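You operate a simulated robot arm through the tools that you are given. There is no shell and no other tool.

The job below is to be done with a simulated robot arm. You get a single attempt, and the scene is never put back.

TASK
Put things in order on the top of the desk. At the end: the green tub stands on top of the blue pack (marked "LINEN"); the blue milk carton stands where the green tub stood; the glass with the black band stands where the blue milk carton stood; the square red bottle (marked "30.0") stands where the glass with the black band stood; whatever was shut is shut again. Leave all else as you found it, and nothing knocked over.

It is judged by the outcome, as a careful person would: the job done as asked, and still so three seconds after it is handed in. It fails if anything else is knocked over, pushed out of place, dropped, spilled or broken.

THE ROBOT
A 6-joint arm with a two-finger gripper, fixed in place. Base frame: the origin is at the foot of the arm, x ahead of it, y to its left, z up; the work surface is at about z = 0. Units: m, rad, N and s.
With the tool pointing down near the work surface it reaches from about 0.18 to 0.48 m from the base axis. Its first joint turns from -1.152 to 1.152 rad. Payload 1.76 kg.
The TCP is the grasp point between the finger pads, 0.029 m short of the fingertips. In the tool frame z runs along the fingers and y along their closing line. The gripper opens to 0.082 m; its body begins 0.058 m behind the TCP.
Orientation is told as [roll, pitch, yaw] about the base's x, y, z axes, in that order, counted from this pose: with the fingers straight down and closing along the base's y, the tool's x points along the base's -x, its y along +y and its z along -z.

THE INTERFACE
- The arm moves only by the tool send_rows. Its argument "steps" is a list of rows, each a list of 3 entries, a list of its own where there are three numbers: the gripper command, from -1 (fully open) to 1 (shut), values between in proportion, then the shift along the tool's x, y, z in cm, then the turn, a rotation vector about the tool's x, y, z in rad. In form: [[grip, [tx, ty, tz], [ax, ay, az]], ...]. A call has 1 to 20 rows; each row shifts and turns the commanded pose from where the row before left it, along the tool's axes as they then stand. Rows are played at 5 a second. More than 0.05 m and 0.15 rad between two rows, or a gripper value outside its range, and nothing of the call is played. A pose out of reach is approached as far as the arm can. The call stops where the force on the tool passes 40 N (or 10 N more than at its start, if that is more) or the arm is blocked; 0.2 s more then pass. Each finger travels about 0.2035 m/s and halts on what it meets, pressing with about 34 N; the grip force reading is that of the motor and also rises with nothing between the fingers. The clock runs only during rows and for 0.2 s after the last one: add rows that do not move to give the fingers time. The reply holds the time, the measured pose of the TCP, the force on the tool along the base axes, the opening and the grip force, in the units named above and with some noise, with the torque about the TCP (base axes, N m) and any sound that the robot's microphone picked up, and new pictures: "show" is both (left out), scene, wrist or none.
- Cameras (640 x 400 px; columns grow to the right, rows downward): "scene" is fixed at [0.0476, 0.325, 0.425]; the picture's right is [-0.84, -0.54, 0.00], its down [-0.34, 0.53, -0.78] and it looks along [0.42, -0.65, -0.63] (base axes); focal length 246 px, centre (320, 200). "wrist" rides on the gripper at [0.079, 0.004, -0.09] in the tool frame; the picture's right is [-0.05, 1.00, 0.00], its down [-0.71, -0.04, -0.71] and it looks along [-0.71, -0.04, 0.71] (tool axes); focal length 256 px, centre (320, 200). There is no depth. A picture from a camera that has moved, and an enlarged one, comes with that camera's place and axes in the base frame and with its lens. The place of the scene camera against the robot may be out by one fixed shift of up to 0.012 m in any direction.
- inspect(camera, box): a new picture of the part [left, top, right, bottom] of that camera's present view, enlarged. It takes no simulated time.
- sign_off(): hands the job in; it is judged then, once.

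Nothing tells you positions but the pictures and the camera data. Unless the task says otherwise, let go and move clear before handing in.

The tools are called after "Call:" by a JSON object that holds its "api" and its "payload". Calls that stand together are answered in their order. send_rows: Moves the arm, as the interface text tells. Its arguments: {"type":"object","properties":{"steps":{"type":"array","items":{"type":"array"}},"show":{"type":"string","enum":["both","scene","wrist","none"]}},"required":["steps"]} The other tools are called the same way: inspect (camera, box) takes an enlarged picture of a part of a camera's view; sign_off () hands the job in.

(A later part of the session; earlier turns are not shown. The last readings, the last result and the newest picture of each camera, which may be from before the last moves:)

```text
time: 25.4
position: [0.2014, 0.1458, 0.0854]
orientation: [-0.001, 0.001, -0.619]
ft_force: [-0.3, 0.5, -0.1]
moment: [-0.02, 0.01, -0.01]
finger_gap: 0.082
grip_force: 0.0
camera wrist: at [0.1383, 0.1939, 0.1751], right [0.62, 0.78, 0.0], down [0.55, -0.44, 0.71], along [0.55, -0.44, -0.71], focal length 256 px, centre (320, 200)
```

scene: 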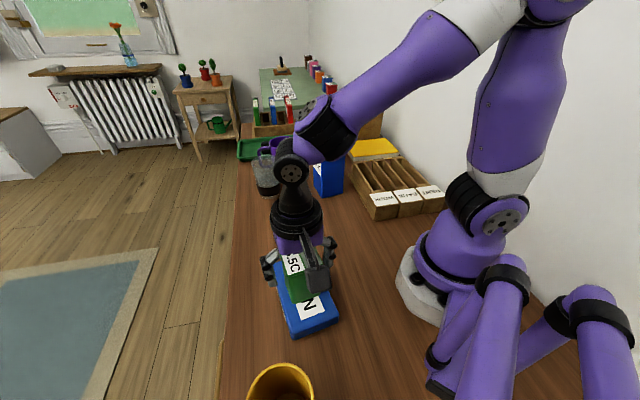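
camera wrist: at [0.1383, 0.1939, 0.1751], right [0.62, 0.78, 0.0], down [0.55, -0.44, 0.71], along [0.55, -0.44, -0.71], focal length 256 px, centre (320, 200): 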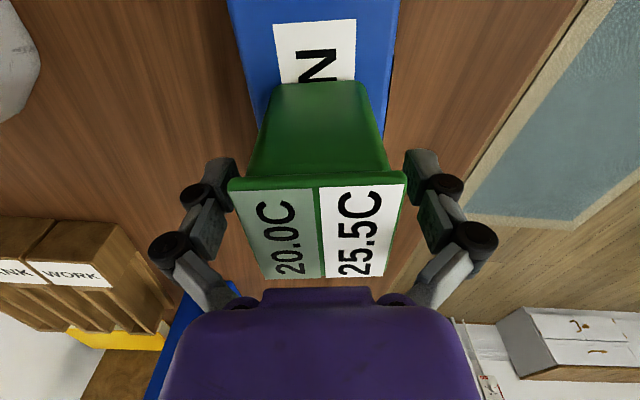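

The tub stands on the pack. I'll rise straight up and clear.

Call:
{"api": "send_rows", "payload": {"steps": [[-1, [0, 0, -2], [0, 0, 0]], [-1, [0, 0, -3], [0, 0, 0]], [-1, [0, 0, -4], [0, 0, 0]], [-1, [0, 0, -4.5], [0, 0, 0]], [-1, [0, 0, -4.5], [0, 0, 0]], [-1, [0, 0, -4.5], [0, 0, 0]], [-1, [0, 0, 0], [0, 0, 0]]]}}

Call:
{"api": "inspect", "payload": {"camera": "scene", "box": [230, 220, 370, 350]}}

Call:
{"api": "inspect", "payload": {"camera": "wrist", "box": [40, 80, 320, 300]}}

```text
time: 27.0
position: [0.1999, 0.1453, 0.3134]
orientation: [0.001, 0.0, -0.621]
ft_force: [0.4, 0.1, -0.3]
moment: [0.01, -0.02, -0.03]
finger_gap: 0.0818
grip_force: 0.0
camera wrist: at [0.1381, 0.1936, 0.4032], right [0.62, 0.78, 0.0], down [0.55, -0.44, 0.71], along [0.55, -0.44, -0.71], focal length 256 px, centre (320, 200)
```

scene: 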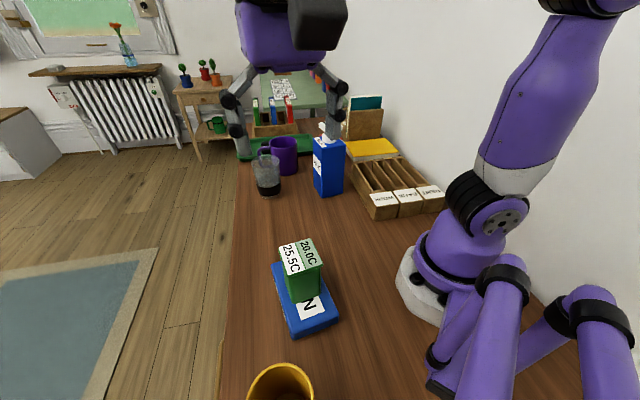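
wrist: 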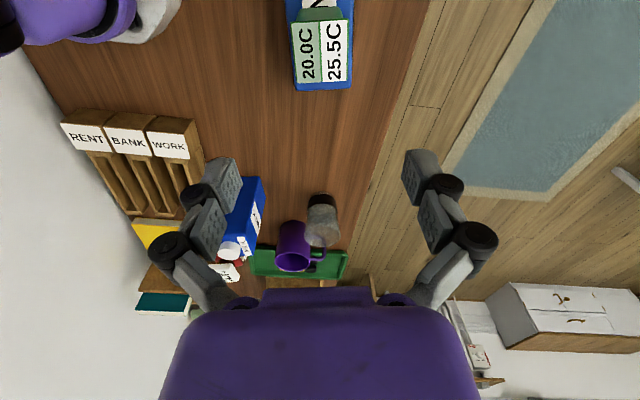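

```text
3.08 times, centred on (300, 285) of scene
camera zoom: at [0.0476, 0.325, 0.425], right [-0.84, -0.54, 0.0], down [-0.34, 0.53, -0.78], along [0.42, -0.65, -0.63], focal length 758 px, centre (382, -62)
```

zoom: 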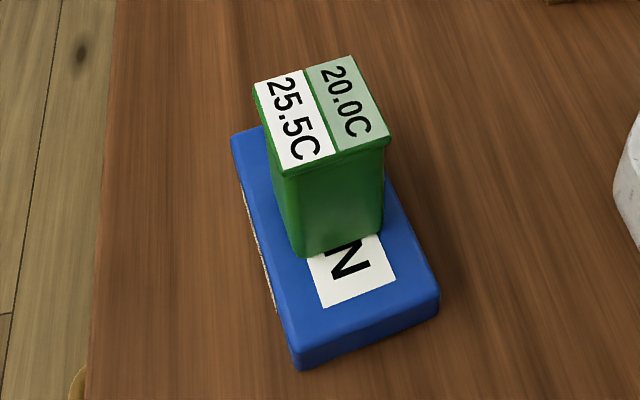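

```text
1.82 times, centred on (180, 190) of wrist
camera zoom: at [0.1381, 0.1936, 0.4032], right [0.62, 0.78, 0.0], down [0.55, -0.44, 0.71], along [0.55, -0.44, -0.71], focal length 465 px, centre (574, 218)
```

zoom: 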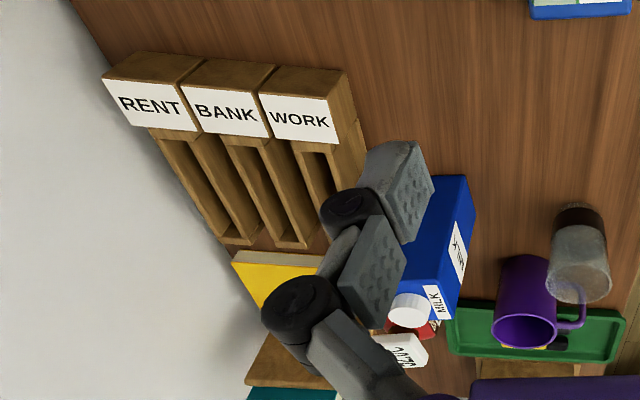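

The tub sits squarely on the pack. Next is the milk carton; I'll move high above it (about (0.33, -0.15)) and measure.

Call:
{"api": "send_rows", "payload": {"steps": [[-1, [-3.47, -2.085, 0], [0, 0, 0]], [-1, [-3.47, -2.085, 0], [0, 0, 0]], [-1, [-3.47, -2.085, 0], [0, 0, 0]], [-1, [-3.47, -2.085, 0], [0, 0, 0]], [-1, [-3.47, -2.085, 0], [0, 0, 0]], [-1, [-3.47, -2.085, 0], [0, 0, 0]], [-1, [-3.47, -2.085, 0], [0, 0, 0]], [-1, [-3.47, -2.085, 0], [0, 0, -0.09]], [-1, [0, 0, 0], [0, 0, 0]], [-1, [0, 0, 0], [0, 0, 0]]]}}

Call:
{"api": "inspect", "payload": {"camera": "wrist", "box": [220, 0, 420, 140]}}

Call:
{"api": "inspect", "payload": {"camera": "wrist", "box": [180, 0, 480, 200]}}

```text
time: 29.2
position: [0.3279, -0.1509, 0.3091]
orientation: [0.001, 0.0, -0.528]
ft_force: [-0.3, 0.0, 0.3]
moment: [0.0, 0.02, 0.02]
finger_gap: 0.0818
grip_force: 0.1
camera wrist: at [0.2621, -0.1089, 0.4004], right [0.55, 0.83, 0.0], down [0.59, -0.39, 0.71], along [0.59, -0.39, -0.71], focal length 256 px, centre (320, 200)
```

scene: 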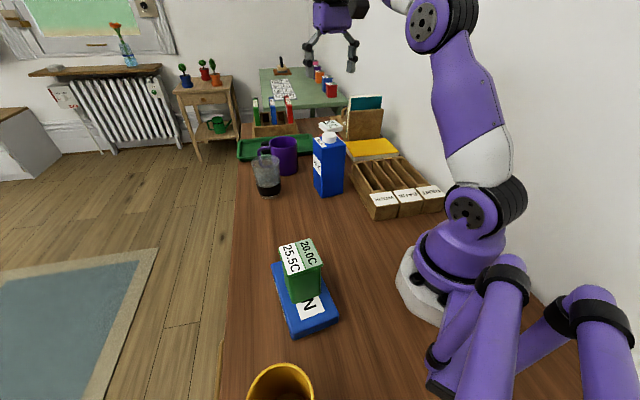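
wrist: 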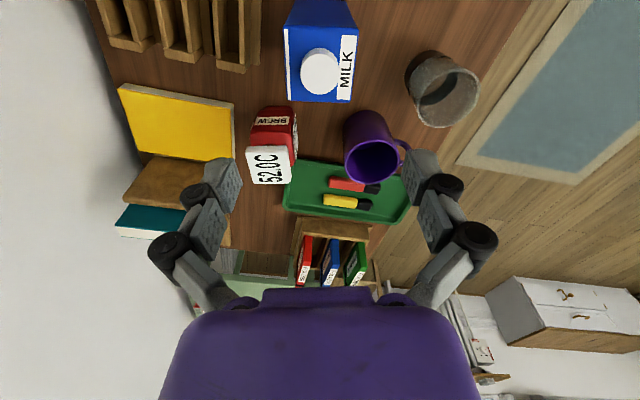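

```text
2.86 times, centred on (320, 70) of wrist
camera zoom: at [0.2621, -0.1089, 0.4004], right [0.55, 0.83, 0.0], down [0.59, -0.39, 0.71], along [0.59, -0.39, -0.71], focal length 731 px, centre (320, 571)
```

zoom: 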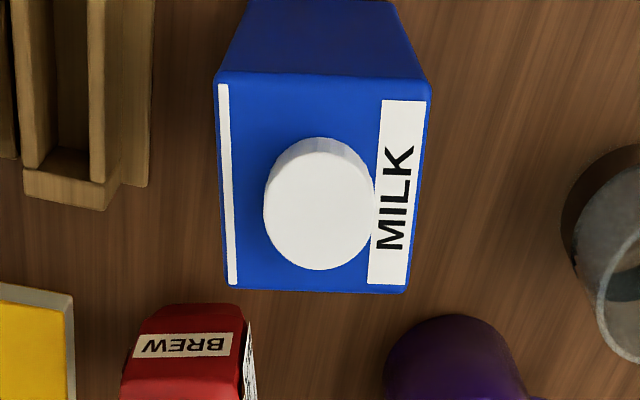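

```text
2.00 times, centred on (330, 100) of wrist
camera zoom: at [0.2621, -0.1089, 0.4004], right [0.55, 0.83, 0.0], down [0.59, -0.39, 0.71], along [0.59, -0.39, -0.71], focal length 512 px, centre (300, 400)
```

zoom: 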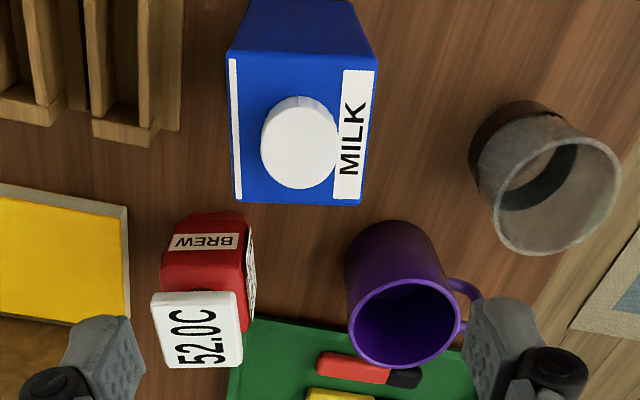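

The carton is centred right under the gripper at about (0.328, -0.151), 0.155 tall plus cap, side 0.060, turned about -0.61. I'll align the yaw and descend to grip its upper part.

Call:
{"api": "send_rows", "payload": {"steps": [[-1, [0, 0, 2], [0, 0, 0.083]], [-1, [0, 0, 4], [0, 0, 0]], [-1, [0, 0, 3], [0, 0, 0]], [-1, [0, 0, 3], [0, 0, 0]], [-1, [0, 0, 2], [0, 0, 0]], [-1, [0, 0, 0], [0, 0, 0]], [-1, [0, 0, 0], [0, 0, 0]]]}}

Call:
{"api": "inspect", "payload": {"camera": "wrist", "box": [160, 60, 480, 300]}}

```text
time: 30.8
position: [0.3296, -0.1515, 0.1702]
orientation: [-0.001, 0.0, -0.613]
ft_force: [-0.6, 0.2, 0.3]
moment: [0.01, -0.02, 0.0]
finger_gap: 0.0821
grip_force: 0.0
camera wrist: at [0.2677, -0.1037, 0.2601], right [0.62, 0.79, 0.0], down [0.56, -0.44, 0.71], along [0.56, -0.44, -0.71], focal length 256 px, centre (320, 200)
```

scene: 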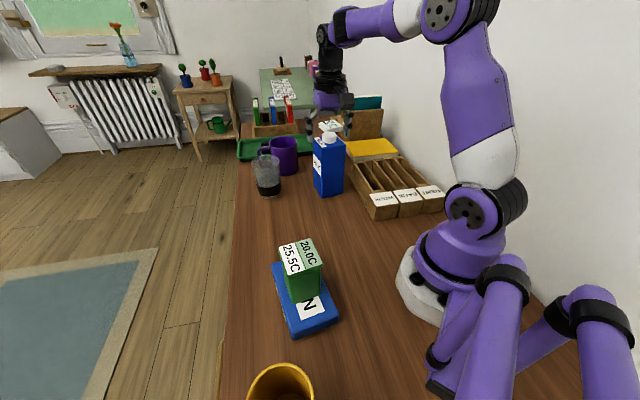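
wrist: 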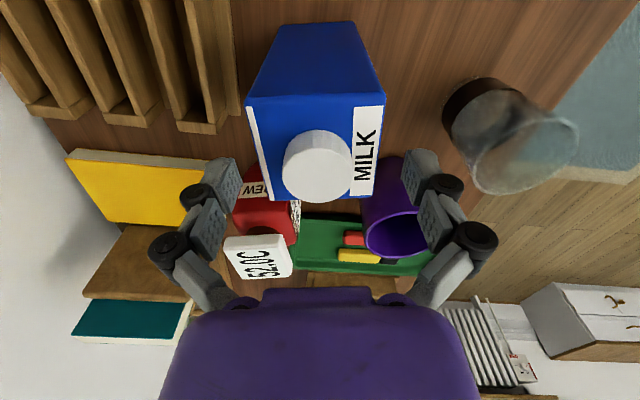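

```text
1.67 times, centred on (320, 180) of wrist
camera zoom: at [0.2677, -0.1037, 0.2601], right [0.62, 0.79, 0.0], down [0.56, -0.44, 0.71], along [0.56, -0.44, -0.71], focal length 427 px, centre (320, 233)
```

zoom: 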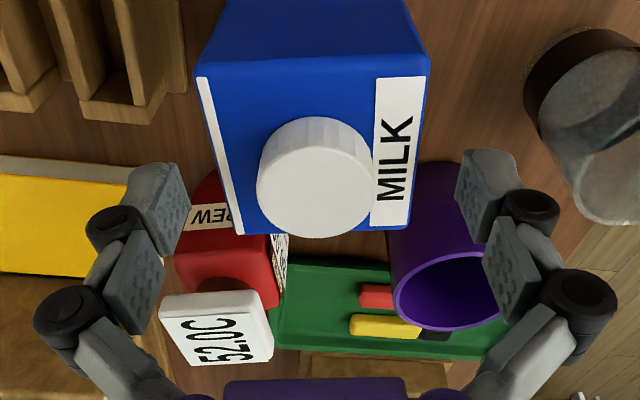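

Well centred and aligned. I'll descend the last 4 cm and close on the carton.

Call:
{"api": "send_rows", "payload": {"steps": [[-1, [0, 0, 2], [0, 0, 0]], [-1, [0, 0, 1.4], [0, 0, 0]], [-1, [0, 0, 0.8], [0, 0, 0]], [-1, [0, 0, 0], [0, 0, 0]], [0.1, [0, 0, 0], [0, 0, 0]], [1, [0, 0, 0], [0, 0, 0]], [1, [0, 0, 0], [0, 0, 0]], [1, [0, 0, 0], [0, 0, 0]]]}}

```text
time: 32.6
position: [0.3299, -0.1525, 0.1292]
orientation: [0.0, -0.001, -0.612]
ft_force: [1.4, -2.2, 17.5]
moment: [-0.16, -0.18, -0.01]
finger_gap: 0.0642
grip_force: 33.9
camera wrist: at [0.2671, -0.104, 0.2183], right [0.62, 0.79, 0.0], down [0.55, -0.44, 0.71], along [0.56, -0.44, -0.71], focal length 256 px, centre (320, 200)
```

scene: 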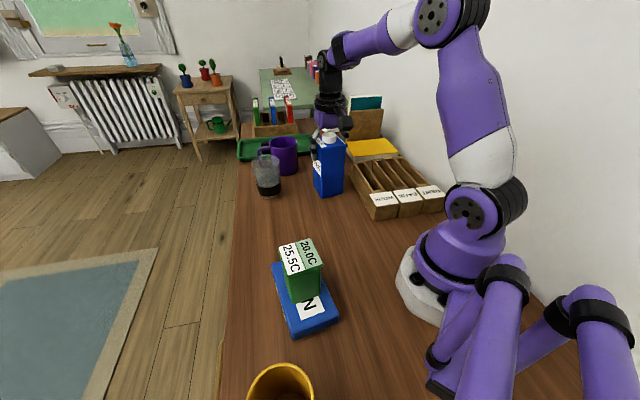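
wrist: 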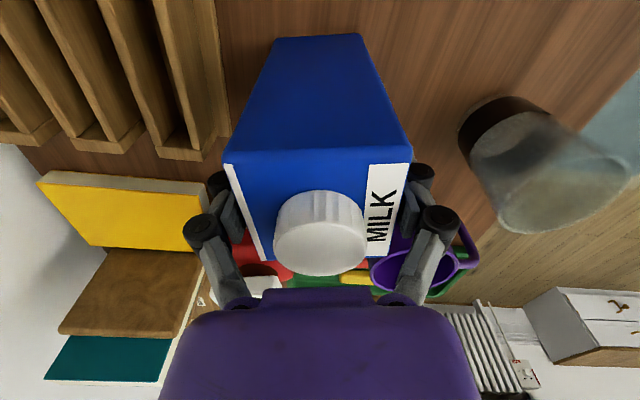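

Gripped at 0.064 m. I'll lift slowly and check that the carton stays level.

Call:
{"api": "send_rows", "payload": {"steps": [[1, [0, 0, -0.5], [0, 0, 0]], [1, [0, 0, -1], [0, 0, 0]], [1, [0, 0, -1.5], [0, 0, 0]], [1, [0, 0, -2], [0, 0, 0]], [1, [0, 0, 0], [0, 0, 0]], [1, [0, 0, 0], [0, 0, 0]]]}}

```text
time: 34.0
position: [0.3291, -0.1538, 0.177]
orientation: [-0.001, 0.0, -0.614]
ft_force: [0.2, 0.5, -4.0]
moment: [0.01, 0.02, -0.01]
finger_gap: 0.0636
grip_force: 33.9
camera wrist: at [0.2663, -0.1047, 0.2675], right [0.62, 0.79, 0.0], down [0.56, -0.44, 0.71], along [0.56, -0.44, -0.71], focal length 256 px, centre (320, 200)
```

scene: 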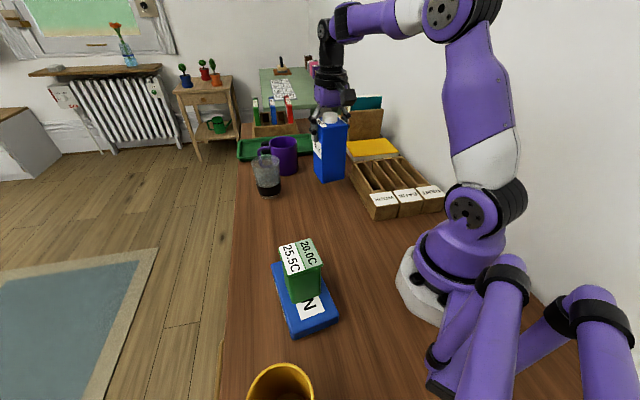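
wrist: 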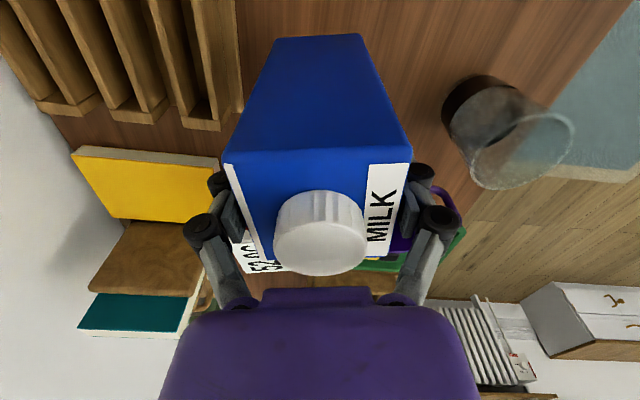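

The carton is up and level (about 4 N). I'll carry it to the tub's old place, near (0.344, 0.002).

Call:
{"api": "send_rows", "payload": {"steps": [[1, [0.7, 1.15, 0], [0, 0, 0]], [1, [1.3, 2.2, 0], [0, 0, 0]], [1, [1.6, 2.7, 0], [0, 0, 0]], [1, [1.6, 2.7, 0], [0, 0, 0]], [1, [1.4, 2.3, 0], [0, 0, 0]], [1, [0.94, 1.58, 0], [0, 0, 0]], [1, [0.5, 0.85, 0], [0, 0, 0]], [1, [0, 0, 0], [0, 0, 0]], [1, [0, 0, 0], [0, 0, 0]]]}}

```text
time: 36.0
position: [0.3398, 0.0047, 0.1796]
orientation: [0.001, 0.001, -0.612]
ft_force: [0.5, -0.1, -5.0]
moment: [0.0, -0.02, 0.04]
finger_gap: 0.0642
grip_force: 34.3
camera wrist: at [0.2779, 0.0523, 0.2693], right [0.62, 0.79, 0.0], down [0.56, -0.44, 0.71], along [0.56, -0.44, -0.71], focal length 256 px, centre (320, 200)
```

scene: 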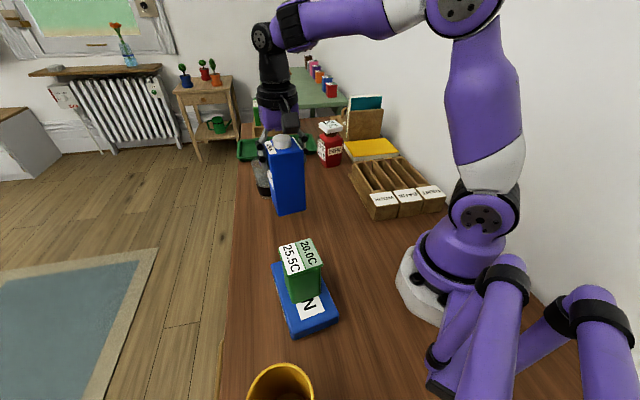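
wrist: 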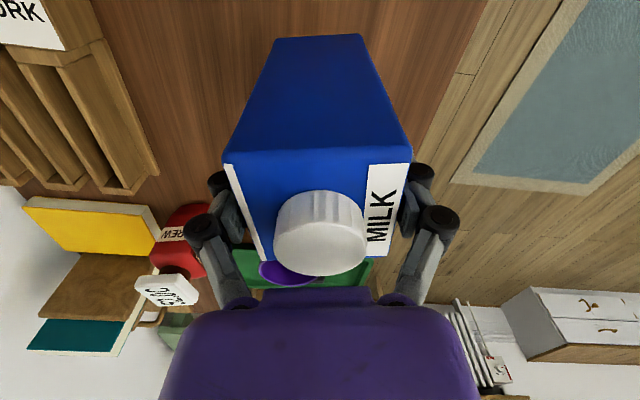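

Positioned. I'll lower most of the way, then feel for the desk.

Call:
{"api": "send_rows", "payload": {"steps": [[1, [0, 0, 1.5], [0, 0, 0]], [1, [0, 0, 1.5], [0, 0, 0]], [1, [0, 0, 1.0], [0, 0, 0]], [1, [0, 0, 0.5], [0, 0, 0]], [1, [0, 0, 0.2], [0, 0, 0]], [1, [0, 0, 0], [0, 0, 0]]], "show": "scene"}}

```text
time: 37.4
position: [0.3406, 0.0049, 0.1304]
orientation: [0.0, 0.002, -0.613]
ft_force: [-0.1, 0.2, -4.2]
moment: [-0.04, 0.02, -0.02]
finger_gap: 0.0638
grip_force: 34.6
```

scene: 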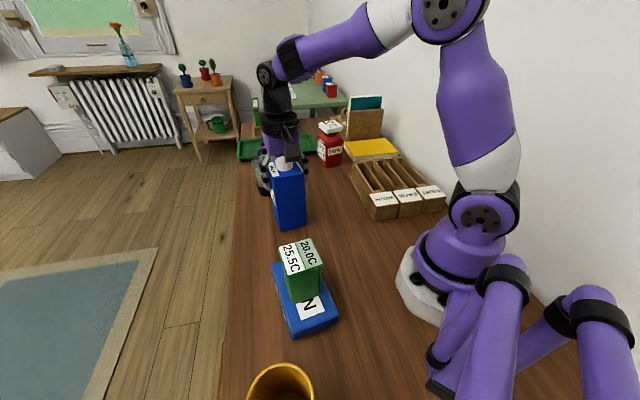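

Call:
{"api": "send_rows", "payload": {"steps": [[1, [0, 0, 0.12], [0, 0, 0]], [1, [0, 0, 0.12], [0, 0, 0]], [1, [0, 0, 0], [0, 0, 0]]], "show": "none"}}

```text
time: 38.2
position: [0.3419, 0.0049, 0.1285]
orientation: [0.0, 0.0, -0.614]
ft_force: [-4.3, 0.1, 9.1]
moment: [-0.02, 0.27, 0.01]
finger_gap: 0.0639
grip_force: 34.0
```

The carton touches the desk. I'll open gently.

Call:
{"api": "send_rows", "payload": {"steps": [[-0.45, [0, 0, 0], [0, 0, 0]], [-0.65, [0, 0, 0], [0, 0, 0]], [-1, [0, 0, 0], [0, 0, 0]], [-1, [0, 0, 0], [0, 0, 0]]]}}

```text
time: 39.2
position: [0.3406, 0.0046, 0.1278]
orientation: [0.0, 0.0, -0.612]
ft_force: [-0.2, 0.9, 0.3]
moment: [-0.03, -0.03, -0.03]
finger_gap: 0.0819
grip_force: 0.1
camera wrist: at [0.2787, 0.0524, 0.2182], right [0.62, 0.79, 0.0], down [0.56, -0.44, 0.71], along [0.56, -0.44, -0.71], focal length 256 px, centre (320, 200)
```

scene: 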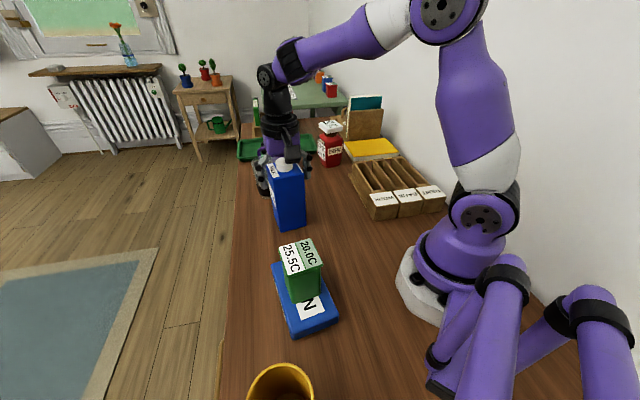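
wrist: 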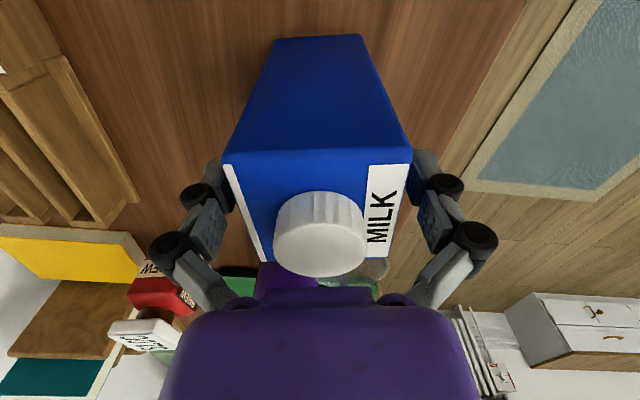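

Released. I'll rise straight up to 0.31 and look again.

Call:
{"api": "send_rows", "payload": {"steps": [[-1, [0, 0, -1.5], [0, 0, 0]], [-1, [0, 0, -3], [0, 0, 0]], [-1, [0, 0, -4], [0, 0, 0]], [-1, [0, 0, -4.5], [0, 0, 0]], [-1, [0, 0, -4.5], [0, 0, 0]], [-1, [0, 0, 0], [0, 0, 0]], [-1, [0, 0, 0], [0, 0, 0]]]}}

Call:
{"api": "inspect", "payload": {"camera": "wrist", "box": [220, 0, 440, 220]}}

Call:
{"api": "inspect", "payload": {"camera": "scene", "box": [230, 110, 400, 240]}}

```text
time: 40.8
position: [0.3403, 0.0041, 0.3062]
orientation: [0.0, 0.0, -0.611]
ft_force: [0.4, 0.1, -0.4]
moment: [0.02, -0.01, -0.03]
finger_gap: 0.0819
grip_force: 0.0
camera wrist: at [0.2776, 0.0521, 0.3954], right [0.62, 0.79, 0.0], down [0.56, -0.44, 0.71], along [0.56, -0.44, -0.71], focal length 256 px, centre (320, 200)
```

scene: 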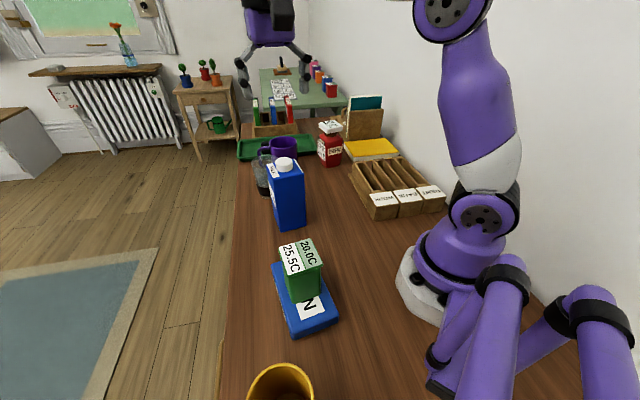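
wrist: 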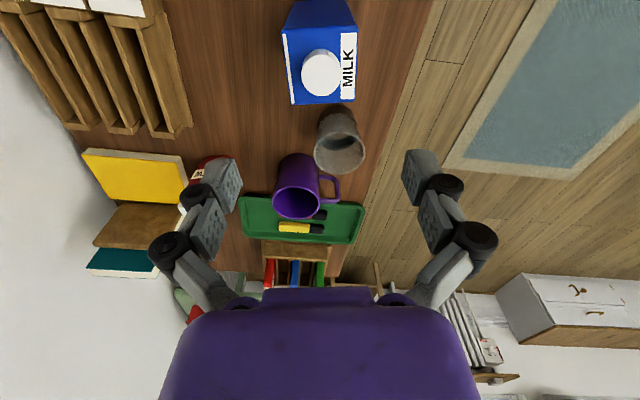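

```text
1.82 times, centred on (330, 110) of wrist
camera zoom: at [0.2776, 0.0521, 0.3954], right [0.62, 0.79, 0.0], down [0.56, -0.44, 0.71], along [0.56, -0.44, -0.71], focal length 465 px, centre (302, 364)
```

zoom: 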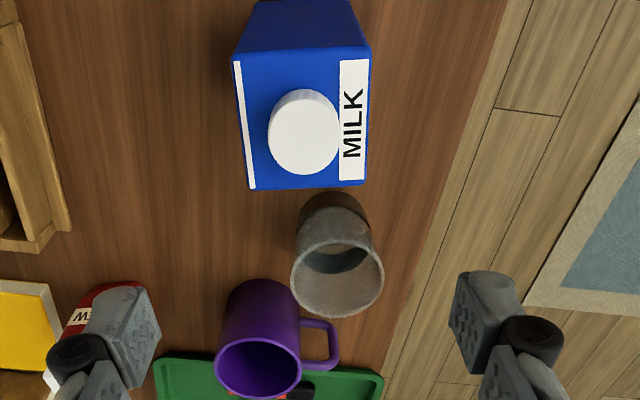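

```text
3.08 times, centred on (315, 175) of scene
camera zoom: at [0.0476, 0.325, 0.425], right [-0.84, -0.54, 0.0], down [-0.34, 0.53, -0.78], along [0.42, -0.65, -0.63], focal length 758 px, centre (335, 277)
```

zoom: 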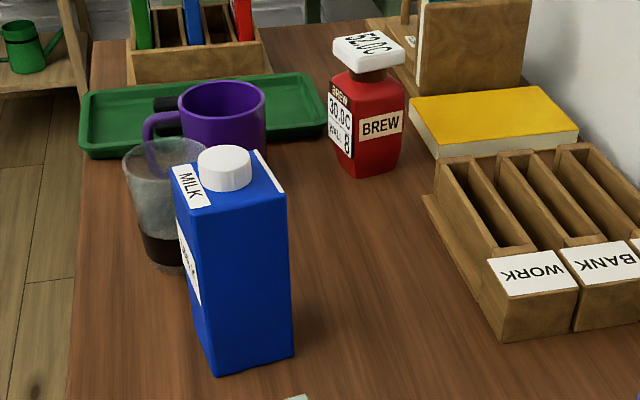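

The carton stands where the tub was. The glass is near (0.463, -0.058), with a rim about 0.075 wide, so it's a close fit; I'll approach with the gripper turned so that its camera and fingers stay clear of carton and mug.

Call:
{"api": "send_rows", "payload": {"steps": [[-1, [0, 0, 0], [0, 0, 0.1315]], [-1, [0, 0, 0], [0, 0, 0.1315]], [-1, [0, 0, 0], [0, 0, 0.1315]], [-1, [0, 0, 0], [0, 0, 0.1315]], [-1, [0, 0, 0], [0, 0, 0.1315]], [-1, [0, 0, 0], [0, 0, 0.1315]], [-1, [-2.05, 2.77, 1.4], [0, 0, 0]], [-1, [-2.05, 2.77, 1.4], [0, 0, 0]], [-1, [-2.05, 2.77, 1.4], [0, 0, 0]], [-1, [-2.05, 2.77, 1.4], [0, 0, 0]], [-1, [0, 0, 0], [0, 0, 0]], [-1, [0, 0, 0], [0, 0, 0]]]}}

Call:
{"api": "inspect", "payload": {"camera": "wrist", "box": [220, 0, 420, 200]}}

```text
time: 43.4
position: [0.424, -0.0458, 0.2379]
orientation: [-0.001, 0.0, -1.4]
ft_force: [-0.7, 0.8, 0.2]
moment: [-0.01, 0.01, 0.01]
finger_gap: 0.0817
grip_force: 0.1
out of reach, approached as far as the arm can: row 9, 10
camera wrist: at [0.4151, 0.0321, 0.3284], right [0.99, 0.12, 0.0], down [0.08, -0.7, 0.71], along [0.08, -0.7, -0.71], focal length 256 px, centre (320, 200)
```

scene: 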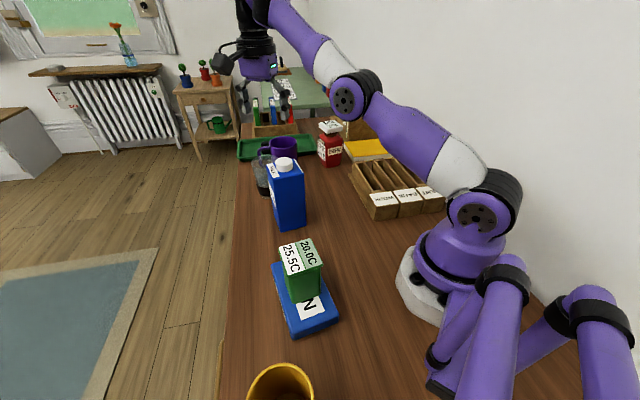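
wrist: 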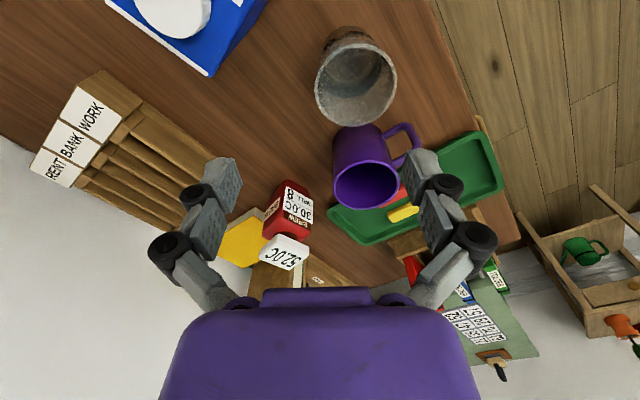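

```text
2.00 times, centred on (320, 100) of wrist
camera zoom: at [0.4151, 0.0321, 0.3284], right [0.99, 0.12, 0.0], down [0.08, -0.7, 0.71], along [0.08, -0.7, -0.71], focal length 512 px, centre (320, 400)
```

zoom: 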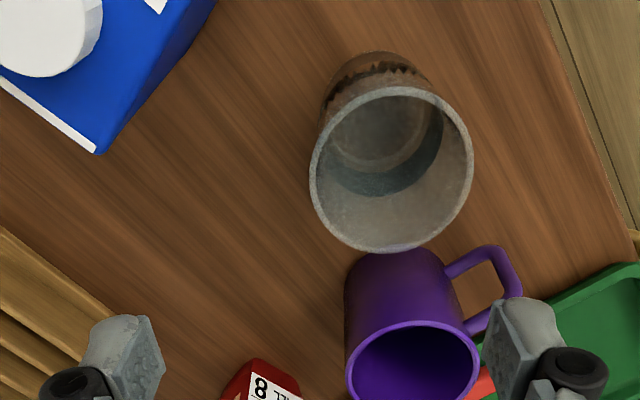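

At height 0.24 the arm only reaches about 0.43 m out, so I must come in lower. The glass is at about (0.461, -0.0575), rim 0.074 wide, 0.09 tall and looks empty; I'll back off a little and turn the gripper to a yaw that keeps clear of carton and mug.

Call:
{"api": "send_rows", "payload": {"steps": [[-1, [0, -2, 0], [0, 0, 0]], [-1, [0, -2, 0], [0, 0, 0]], [-1, [0, 0, 0], [0, 0, 0]], [-1, [0, 0, 0], [0, 0, 0]]], "show": "none"}}

```text
time: 44.4
position: [0.3848, -0.0513, 0.2384]
orientation: [0.0, 0.0, -1.403]
ft_force: [-0.2, -0.6, 1.0]
moment: [-0.01, 0.02, 0.01]
finger_gap: 0.0823
grip_force: 0.1
```

The command follows the reached pose. Now I'll turn the gripper in place to yaw 0.4.

Call:
{"api": "send_rows", "payload": {"steps": [[-1, [0, 0, -0.1], [0, 0, -0.1387]], [-1, [0, 0, -0.1], [0, 0, -0.1387]], [-1, [0, 0, 0], [0, 0, -0.1387]], [-1, [0, 0, 0], [0, 0, -0.1387]], [-1, [0, 0, 0], [0, 0, -0.1387]], [-1, [0, 0, 0], [0, 0, -0.1387]], [-1, [0, 0, 0], [0, 0, -0.1387]], [-1, [0, 0, 0], [0, 0, -0.1387]], [-1, [0, 0, 0], [0, 0, -0.1387]], [-1, [0, 0, 0], [0, 0, -0.1387]], [-1, [0, 0, 0], [0, 0, -0.1387]], [-1, [0, 0, 0], [0, 0, -0.1387]], [-1, [0, 0, 0], [0, 0, -0.1387]], [-1, [0, 0, 0], [0, 0, 0]], [-1, [0, 0, 0], [0, 0, 0]]]}}

Call:
{"api": "inspect", "payload": {"camera": "wrist", "box": [220, 40, 460, 240]}}

```text
time: 47.6
position: [0.3845, -0.0525, 0.239]
orientation: [0.0, 0.002, 0.405]
ft_force: [-0.8, 0.5, 0.6]
moment: [-0.01, 0.04, 0.01]
finger_gap: 0.082
grip_force: 0.1
camera wrist: at [0.3092, -0.0813, 0.3295], right [-0.34, 0.94, 0.0], down [0.66, 0.24, 0.71], along [0.66, 0.24, -0.71], focal length 256 px, centre (320, 200)
```

scene: 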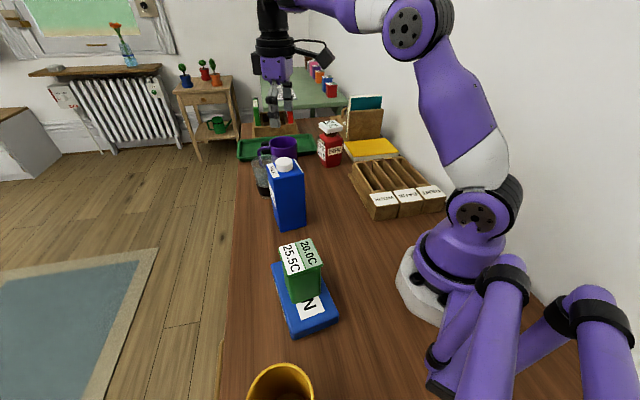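
wrist: 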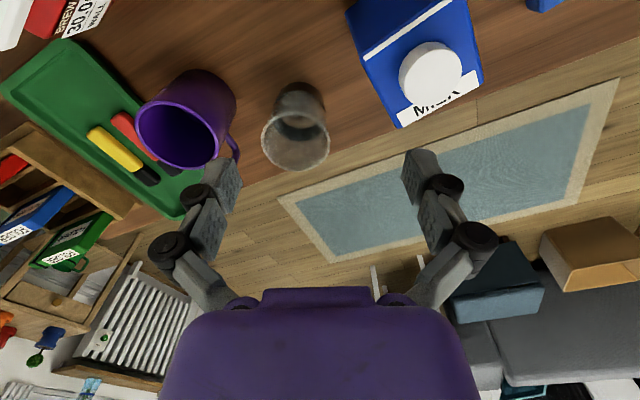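

```text
2.00 times, centred on (340, 140) of wrist
camera zoom: at [0.3092, -0.0813, 0.3295], right [-0.34, 0.94, 0.0], down [0.66, 0.24, 0.71], along [0.66, 0.24, -0.71], focal length 512 px, centre (280, 320)
```

zoom: 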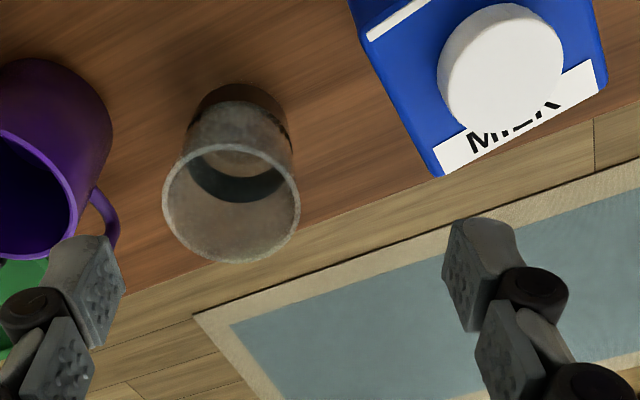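

I refined the glass position to about (0.4595, -0.0545). I'll move out and down along the reach limit to just above its rim, then check the centring.

Call:
{"api": "send_rows", "payload": {"steps": [[-1, [-3.12, -1.72, 1.4], [0, 0, 0]], [-1, [-1.59, -0.85, 3.5], [0, 0, 0]], [-1, [-1.28, -0.57, 3.5], [0, 0, 0]], [-1, [0, 0, 0], [0, 0, 0]], [-1, [0, 0, 0], [0, 0, 0]]]}}

Call:
{"api": "inspect", "payload": {"camera": "wrist", "box": [160, 20, 480, 240]}}

Call:
{"api": "inspect", "payload": {"camera": "scene", "box": [230, 80, 350, 240]}}

```text
time: 48.8
position: [0.4509, -0.0571, 0.1556]
orientation: [0.001, 0.002, 0.402]
ft_force: [0.6, 0.1, -0.3]
moment: [-0.01, 0.0, -0.04]
finger_gap: 0.0818
grip_force: 0.1
camera wrist: at [0.377, -0.0863, 0.2462], right [-0.34, 0.94, 0.0], down [0.66, 0.24, 0.71], along [0.66, 0.24, -0.71], focal length 256 px, centre (320, 200)
```

scene: 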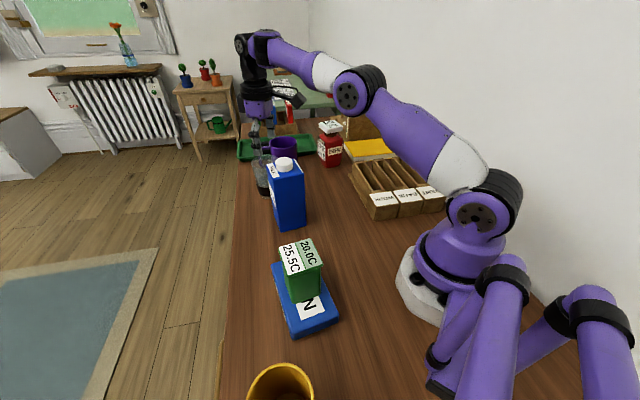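
wrist: 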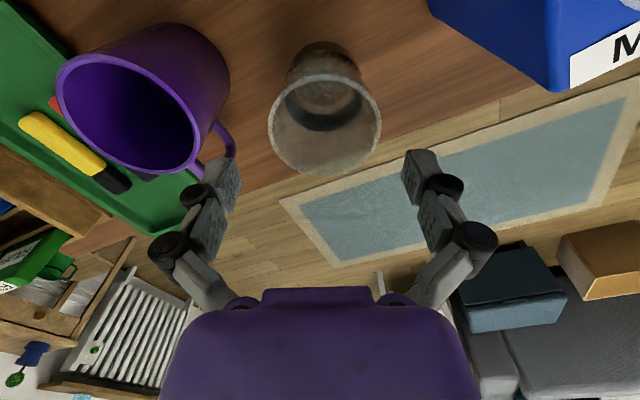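

```text
1.82 times, centred on (320, 130) of wrist
camera zoom: at [0.377, -0.0863, 0.2462], right [-0.34, 0.94, 0.0], down [0.66, 0.24, 0.71], along [0.66, 0.24, -0.71], focal length 465 px, centre (320, 327)
```

zoom: 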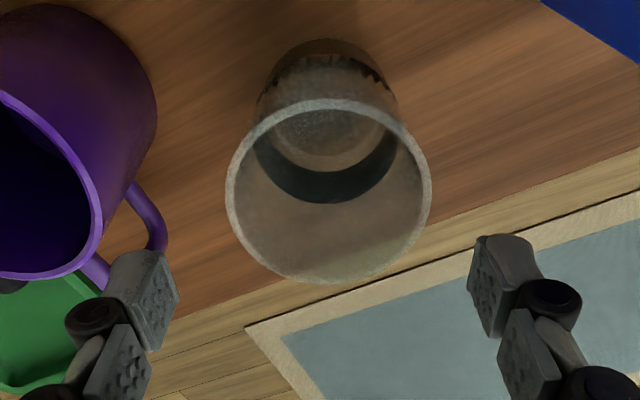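

```text
2.50 times, centred on (290, 160) of scene
camera zoom: at [0.0476, 0.325, 0.425], right [-0.84, -0.54, 0.0], down [-0.34, 0.53, -0.78], along [0.42, -0.65, -0.63], focal length 616 px, centre (395, 300)
```

zoom: 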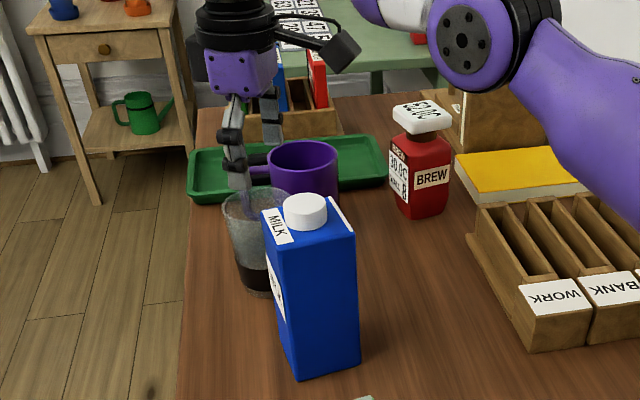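

The glass is empty and about 2.5 mm to the tool's +y side and 9 mm ahead. I'll correct and come down to just above the rim.

Call:
{"api": "send_rows", "payload": {"steps": [[-1, [-0.4, 0.25, 0.9], [0, 0, 0]], [-1, [-0.4, 0, 0.9], [0, 0, 0]], [-1, [0, 0, 0], [0, 0, 0]], [-1, [0, 0, 0], [0, 0, 0]]], "show": "wrist"}}

Call:
{"api": "inspect", "payload": {"camera": "wrist", "box": [160, 20, 480, 240]}}

```text
time: 49.8
position: [0.4593, -0.0521, 0.1384]
orientation: [0.001, 0.002, 0.403]
ft_force: [0.5, -0.5, 0.5]
moment: [0.0, 0.03, -0.01]
finger_gap: 0.082
grip_force: 0.1
camera wrist: at [0.3836, -0.0809, 0.2282], right [-0.34, 0.94, 0.0], down [0.66, 0.24, 0.71], along [0.66, 0.24, -0.71], focal length 256 px, centre (320, 200)
```

wrist: 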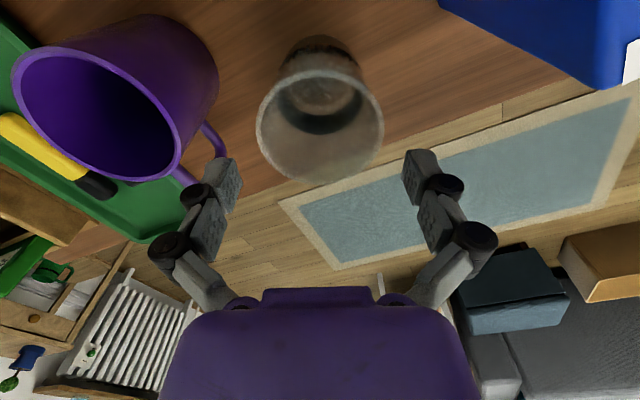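

```text
1.82 times, centred on (320, 130) of wrist
camera zoom: at [0.3836, -0.0809, 0.2282], right [-0.34, 0.94, 0.0], down [0.66, 0.24, 0.71], along [0.66, 0.24, -0.71], focal length 465 px, centre (320, 327)
```

zoom: 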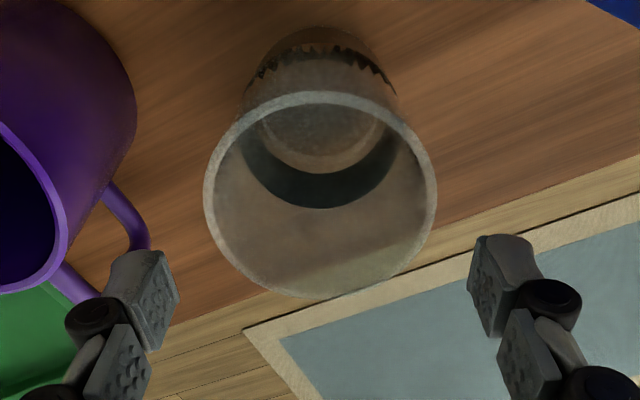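

Centred within a millimetre by the picture. I'll lower a bit more and check the fingertip clearance at the rim.

Call:
{"api": "send_rows", "payload": {"steps": [[-1, [0, 0, 0.7], [0, 0, 0]], [-1, [0, 0, 0.6], [0, 0, 0]], [-1, [0, 0, 0], [0, 0, 0]], [-1, [0, 0, 0], [0, 0, 0]]], "show": "wrist"}}

Call:
{"api": "inspect", "payload": {"camera": "wrist", "box": [180, 60, 460, 240]}}

```text
time: 50.8
position: [0.4567, -0.0521, 0.1251]
orientation: [-0.001, 0.0, 0.403]
ft_force: [0.5, -0.3, 1.2]
moment: [-0.01, 0.01, -0.03]
finger_gap: 0.0821
grip_force: 0.0
camera wrist: at [0.3826, -0.0814, 0.215], right [-0.34, 0.94, 0.0], down [0.66, 0.24, 0.71], along [0.66, 0.24, -0.71], focal length 256 px, centre (320, 200)
```

wrist: 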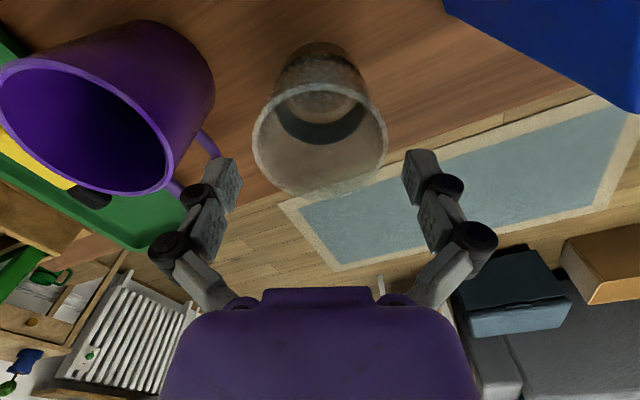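

```text
2.22 times, centred on (320, 150) of wrist
camera zoom: at [0.3826, -0.0814, 0.215], right [-0.34, 0.94, 0.0], down [0.66, 0.24, 0.71], along [0.66, 0.24, -0.71], focal length 569 px, centre (320, 311)
```

zoom: 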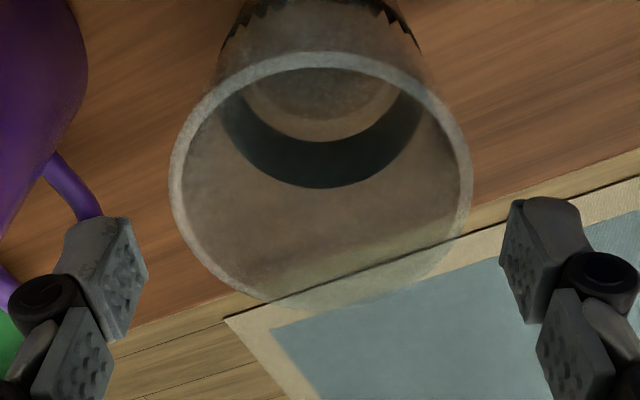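

Fingers clear the rim by about 4–5 mm each side. I'll descend straight to mid-height.

Call:
{"api": "send_rows", "payload": {"steps": [[-1, [-0.15, -0.05, 1.0], [0, 0, 0]], [-1, [0, 0, 1.5], [0, 0, 0]], [-1, [0, 0, 1.5], [0, 0, 0]], [-1, [0, 0, 1.5], [0, 0, 0]], [-1, [0, 0, 1.2], [0, 0, 0]], [-1, [0, 0, 0.6], [0, 0, 0]], [-1, [0, 0, 0], [0, 0, 0]], [-1, [0, 0, 0], [0, 0, 0]]]}}

Call:
{"api": "inspect", "payload": {"camera": "wrist", "box": [180, 60, 460, 300]}}

Call:
{"api": "inspect", "payload": {"camera": "scene", "box": [230, 80, 350, 240]}}

```text
time: 52.6
position: [0.4613, -0.0532, 0.0529]
orientation: [-0.001, -0.003, 0.402]
ft_force: [1.8, 1.1, 25.6]
moment: [0.0, 0.11, -0.08]
finger_gap: 0.0832
grip_force: 11.8
camera wrist: at [0.3861, -0.082, 0.1432], right [-0.34, 0.94, 0.0], down [0.66, 0.24, 0.71], along [0.67, 0.24, -0.7], focal length 256 px, centre (320, 200)
```

scene: 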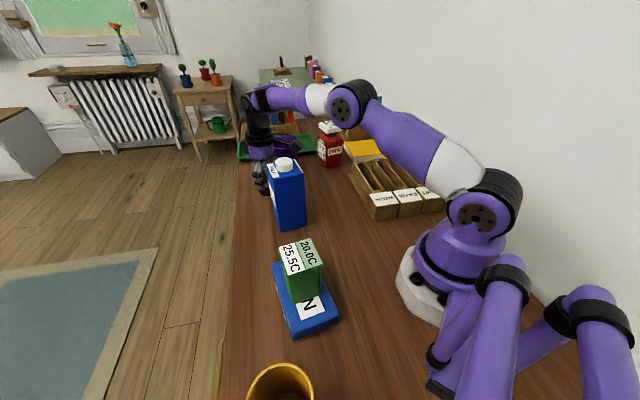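
wrist: 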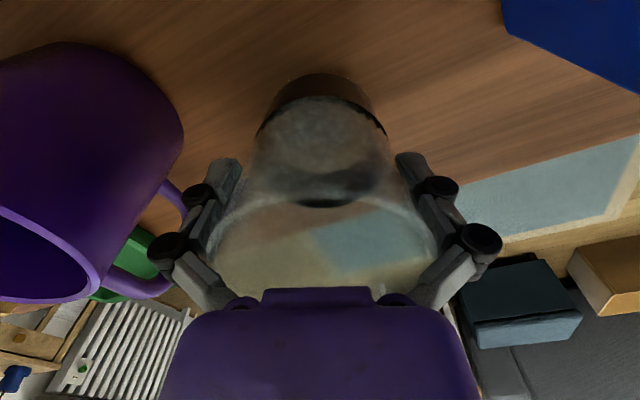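

```text
1.67 times, centred on (320, 180) of wrist
camera zoom: at [0.3861, -0.082, 0.1432], right [-0.34, 0.94, 0.0], down [0.66, 0.24, 0.71], along [0.67, 0.24, -0.7], focal length 427 px, centre (320, 233)
```

zoom: 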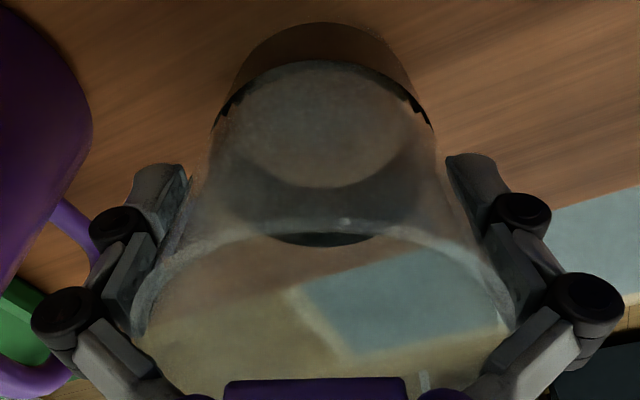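

```text
2.50 times, centred on (290, 160) of scene
camera zoom: at [0.0475, 0.325, 0.425], right [-0.84, -0.54, 0.0], down [-0.34, 0.53, -0.78], along [0.42, -0.65, -0.63], focal length 616 px, centre (395, 300)
```

zoom: 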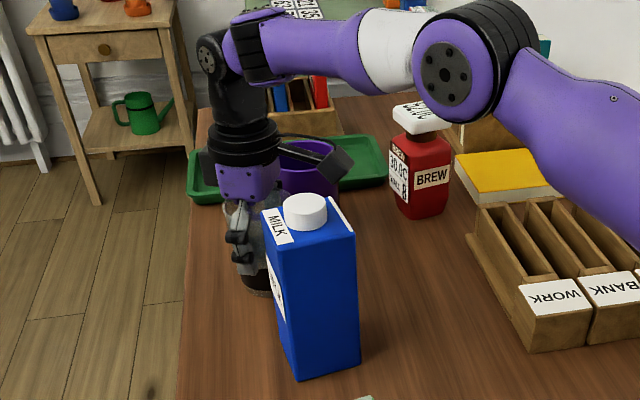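

The rim is touching the finger links (25 N), as the links lean inward near the palm. I'll back up about 1.5 cm so that only the pads flank the glass.

Call:
{"api": "send_rows", "payload": {"steps": [[-1, [0, 0, -0.5], [0, 0, 0]], [-1, [0, 0, -0.5], [0, 0, 0]], [-1, [0, 0, -0.6], [0, 0, 0]], [-1, [0, 0, 0], [0, 0, 0]], [-1, [0, 0, 0], [0, 0, 0]]]}}

Call:
{"api": "inspect", "payload": {"camera": "wrist", "box": [180, 60, 460, 300]}}

```text
time: 53.8
position: [0.4596, -0.053, 0.0668]
orientation: [-0.001, 0.0, 0.402]
ft_force: [1.0, -0.2, 0.5]
moment: [-0.02, 0.0, -0.01]
finger_gap: 0.0819
grip_force: 0.1
camera wrist: at [0.3855, -0.0809, 0.1578], right [-0.34, 0.94, 0.0], down [0.66, 0.24, 0.71], along [0.66, 0.24, -0.71], focal length 256 px, centre (320, 200)
```

scene: 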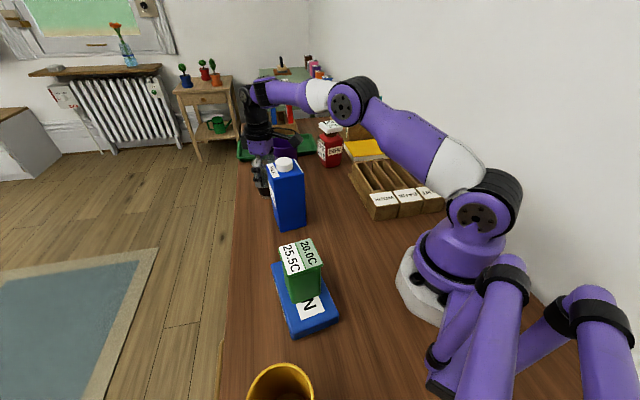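
wrist: 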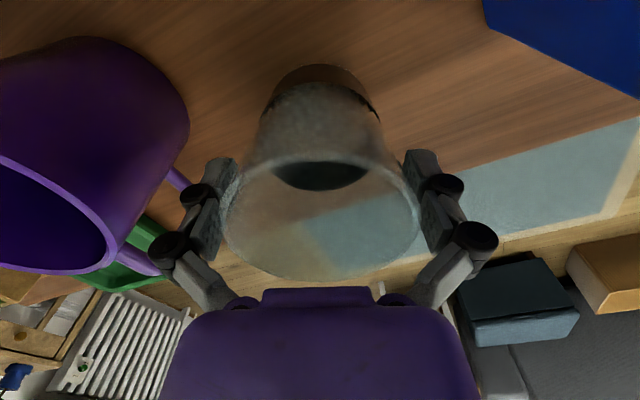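

```text
1.67 times, centred on (320, 180) of wrist
camera zoom: at [0.3855, -0.0809, 0.1578], right [-0.34, 0.94, 0.0], down [0.66, 0.24, 0.71], along [0.66, 0.24, -0.71], focal length 427 px, centre (320, 233)
```

zoom: 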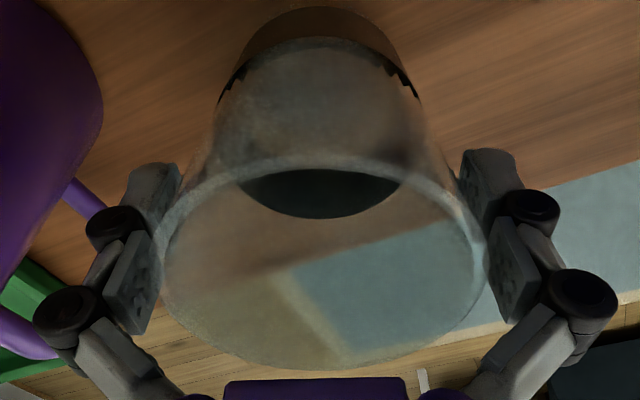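

Clear again with no force. I'll close in small steps, reading the grip force as I go.

Call:
{"api": "send_rows", "payload": {"steps": [[-0.85, [0, 0, 0], [0, 0, 0]], [-0.78, [0, 0, 0], [0, 0, 0]], [-0.72, [0, 0, 0], [0, 0, 0]], [-0.72, [0, 0, 0], [0, 0, 0]]], "show": "none"}}

```text
time: 54.8
position: [0.4603, -0.0521, 0.0676]
orientation: [-0.001, 0.001, 0.403]
ft_force: [0.6, 0.5, 0.5]
moment: [-0.01, 0.02, -0.02]
finger_gap: 0.0704
grip_force: 0.0
```

Call:
{"api": "send_rows", "payload": {"steps": [[-0.68, [0, 0, 0], [0, 0, 0]], [-0.65, [0, 0, 0], [0, 0, 0]], [-0.65, [0, 0, 0], [0, 0, 0]]], "show": "wrist"}}

```text
time: 55.6
position: [0.4601, -0.0531, 0.0674]
orientation: [0.0, 0.0, 0.402]
ft_force: [-0.1, 0.7, -0.3]
moment: [0.0, 0.0, -0.01]
finger_gap: 0.0675
grip_force: 0.0
camera wrist: at [0.3855, -0.0809, 0.1578], right [-0.34, 0.94, 0.0], down [0.66, 0.24, 0.71], along [0.66, 0.24, -0.71], focal length 256 px, centre (320, 200)
```

wrist: 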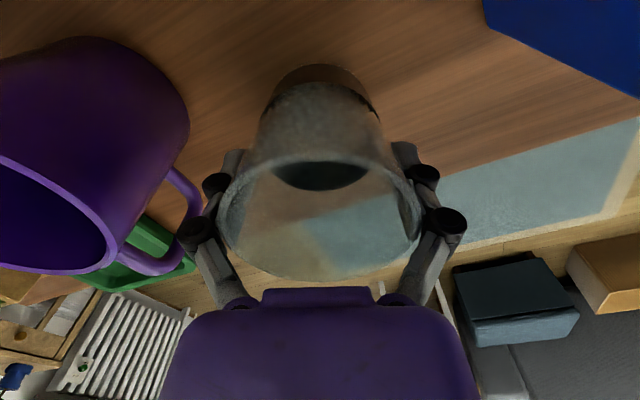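

Call:
{"api": "send_rows", "payload": {"steps": [[-0.62, [0, 0, 0], [0, 0, 0]], [-0.59, [0, 0, 0], [0, 0, 0]], [-0.59, [0, 0, 0], [0, 0, 0]]], "show": "none"}}

```text
time: 56.4
position: [0.4601, -0.0522, 0.0681]
orientation: [0.001, 0.0, 0.402]
ft_force: [-0.6, -0.2, -0.3]
moment: [-0.03, -0.02, 0.02]
finger_gap: 0.0655
grip_force: 0.2
```

Call:
{"api": "send_rows", "payload": {"steps": [[-0.56, [0, 0, 0], [0, 0, 0]], [-0.53, [0, 0, 0], [0, 0, 0]], [-0.53, [0, 0, 0], [0, 0, 0]]], "show": "none"}}

```text
time: 57.2
position: [0.4598, -0.0525, 0.0684]
orientation: [0.001, 0.0, 0.402]
ft_force: [-2.3, -0.3, 3.8]
moment: [-0.07, 0.07, -0.09]
finger_gap: 0.0638
grip_force: 34.1
```

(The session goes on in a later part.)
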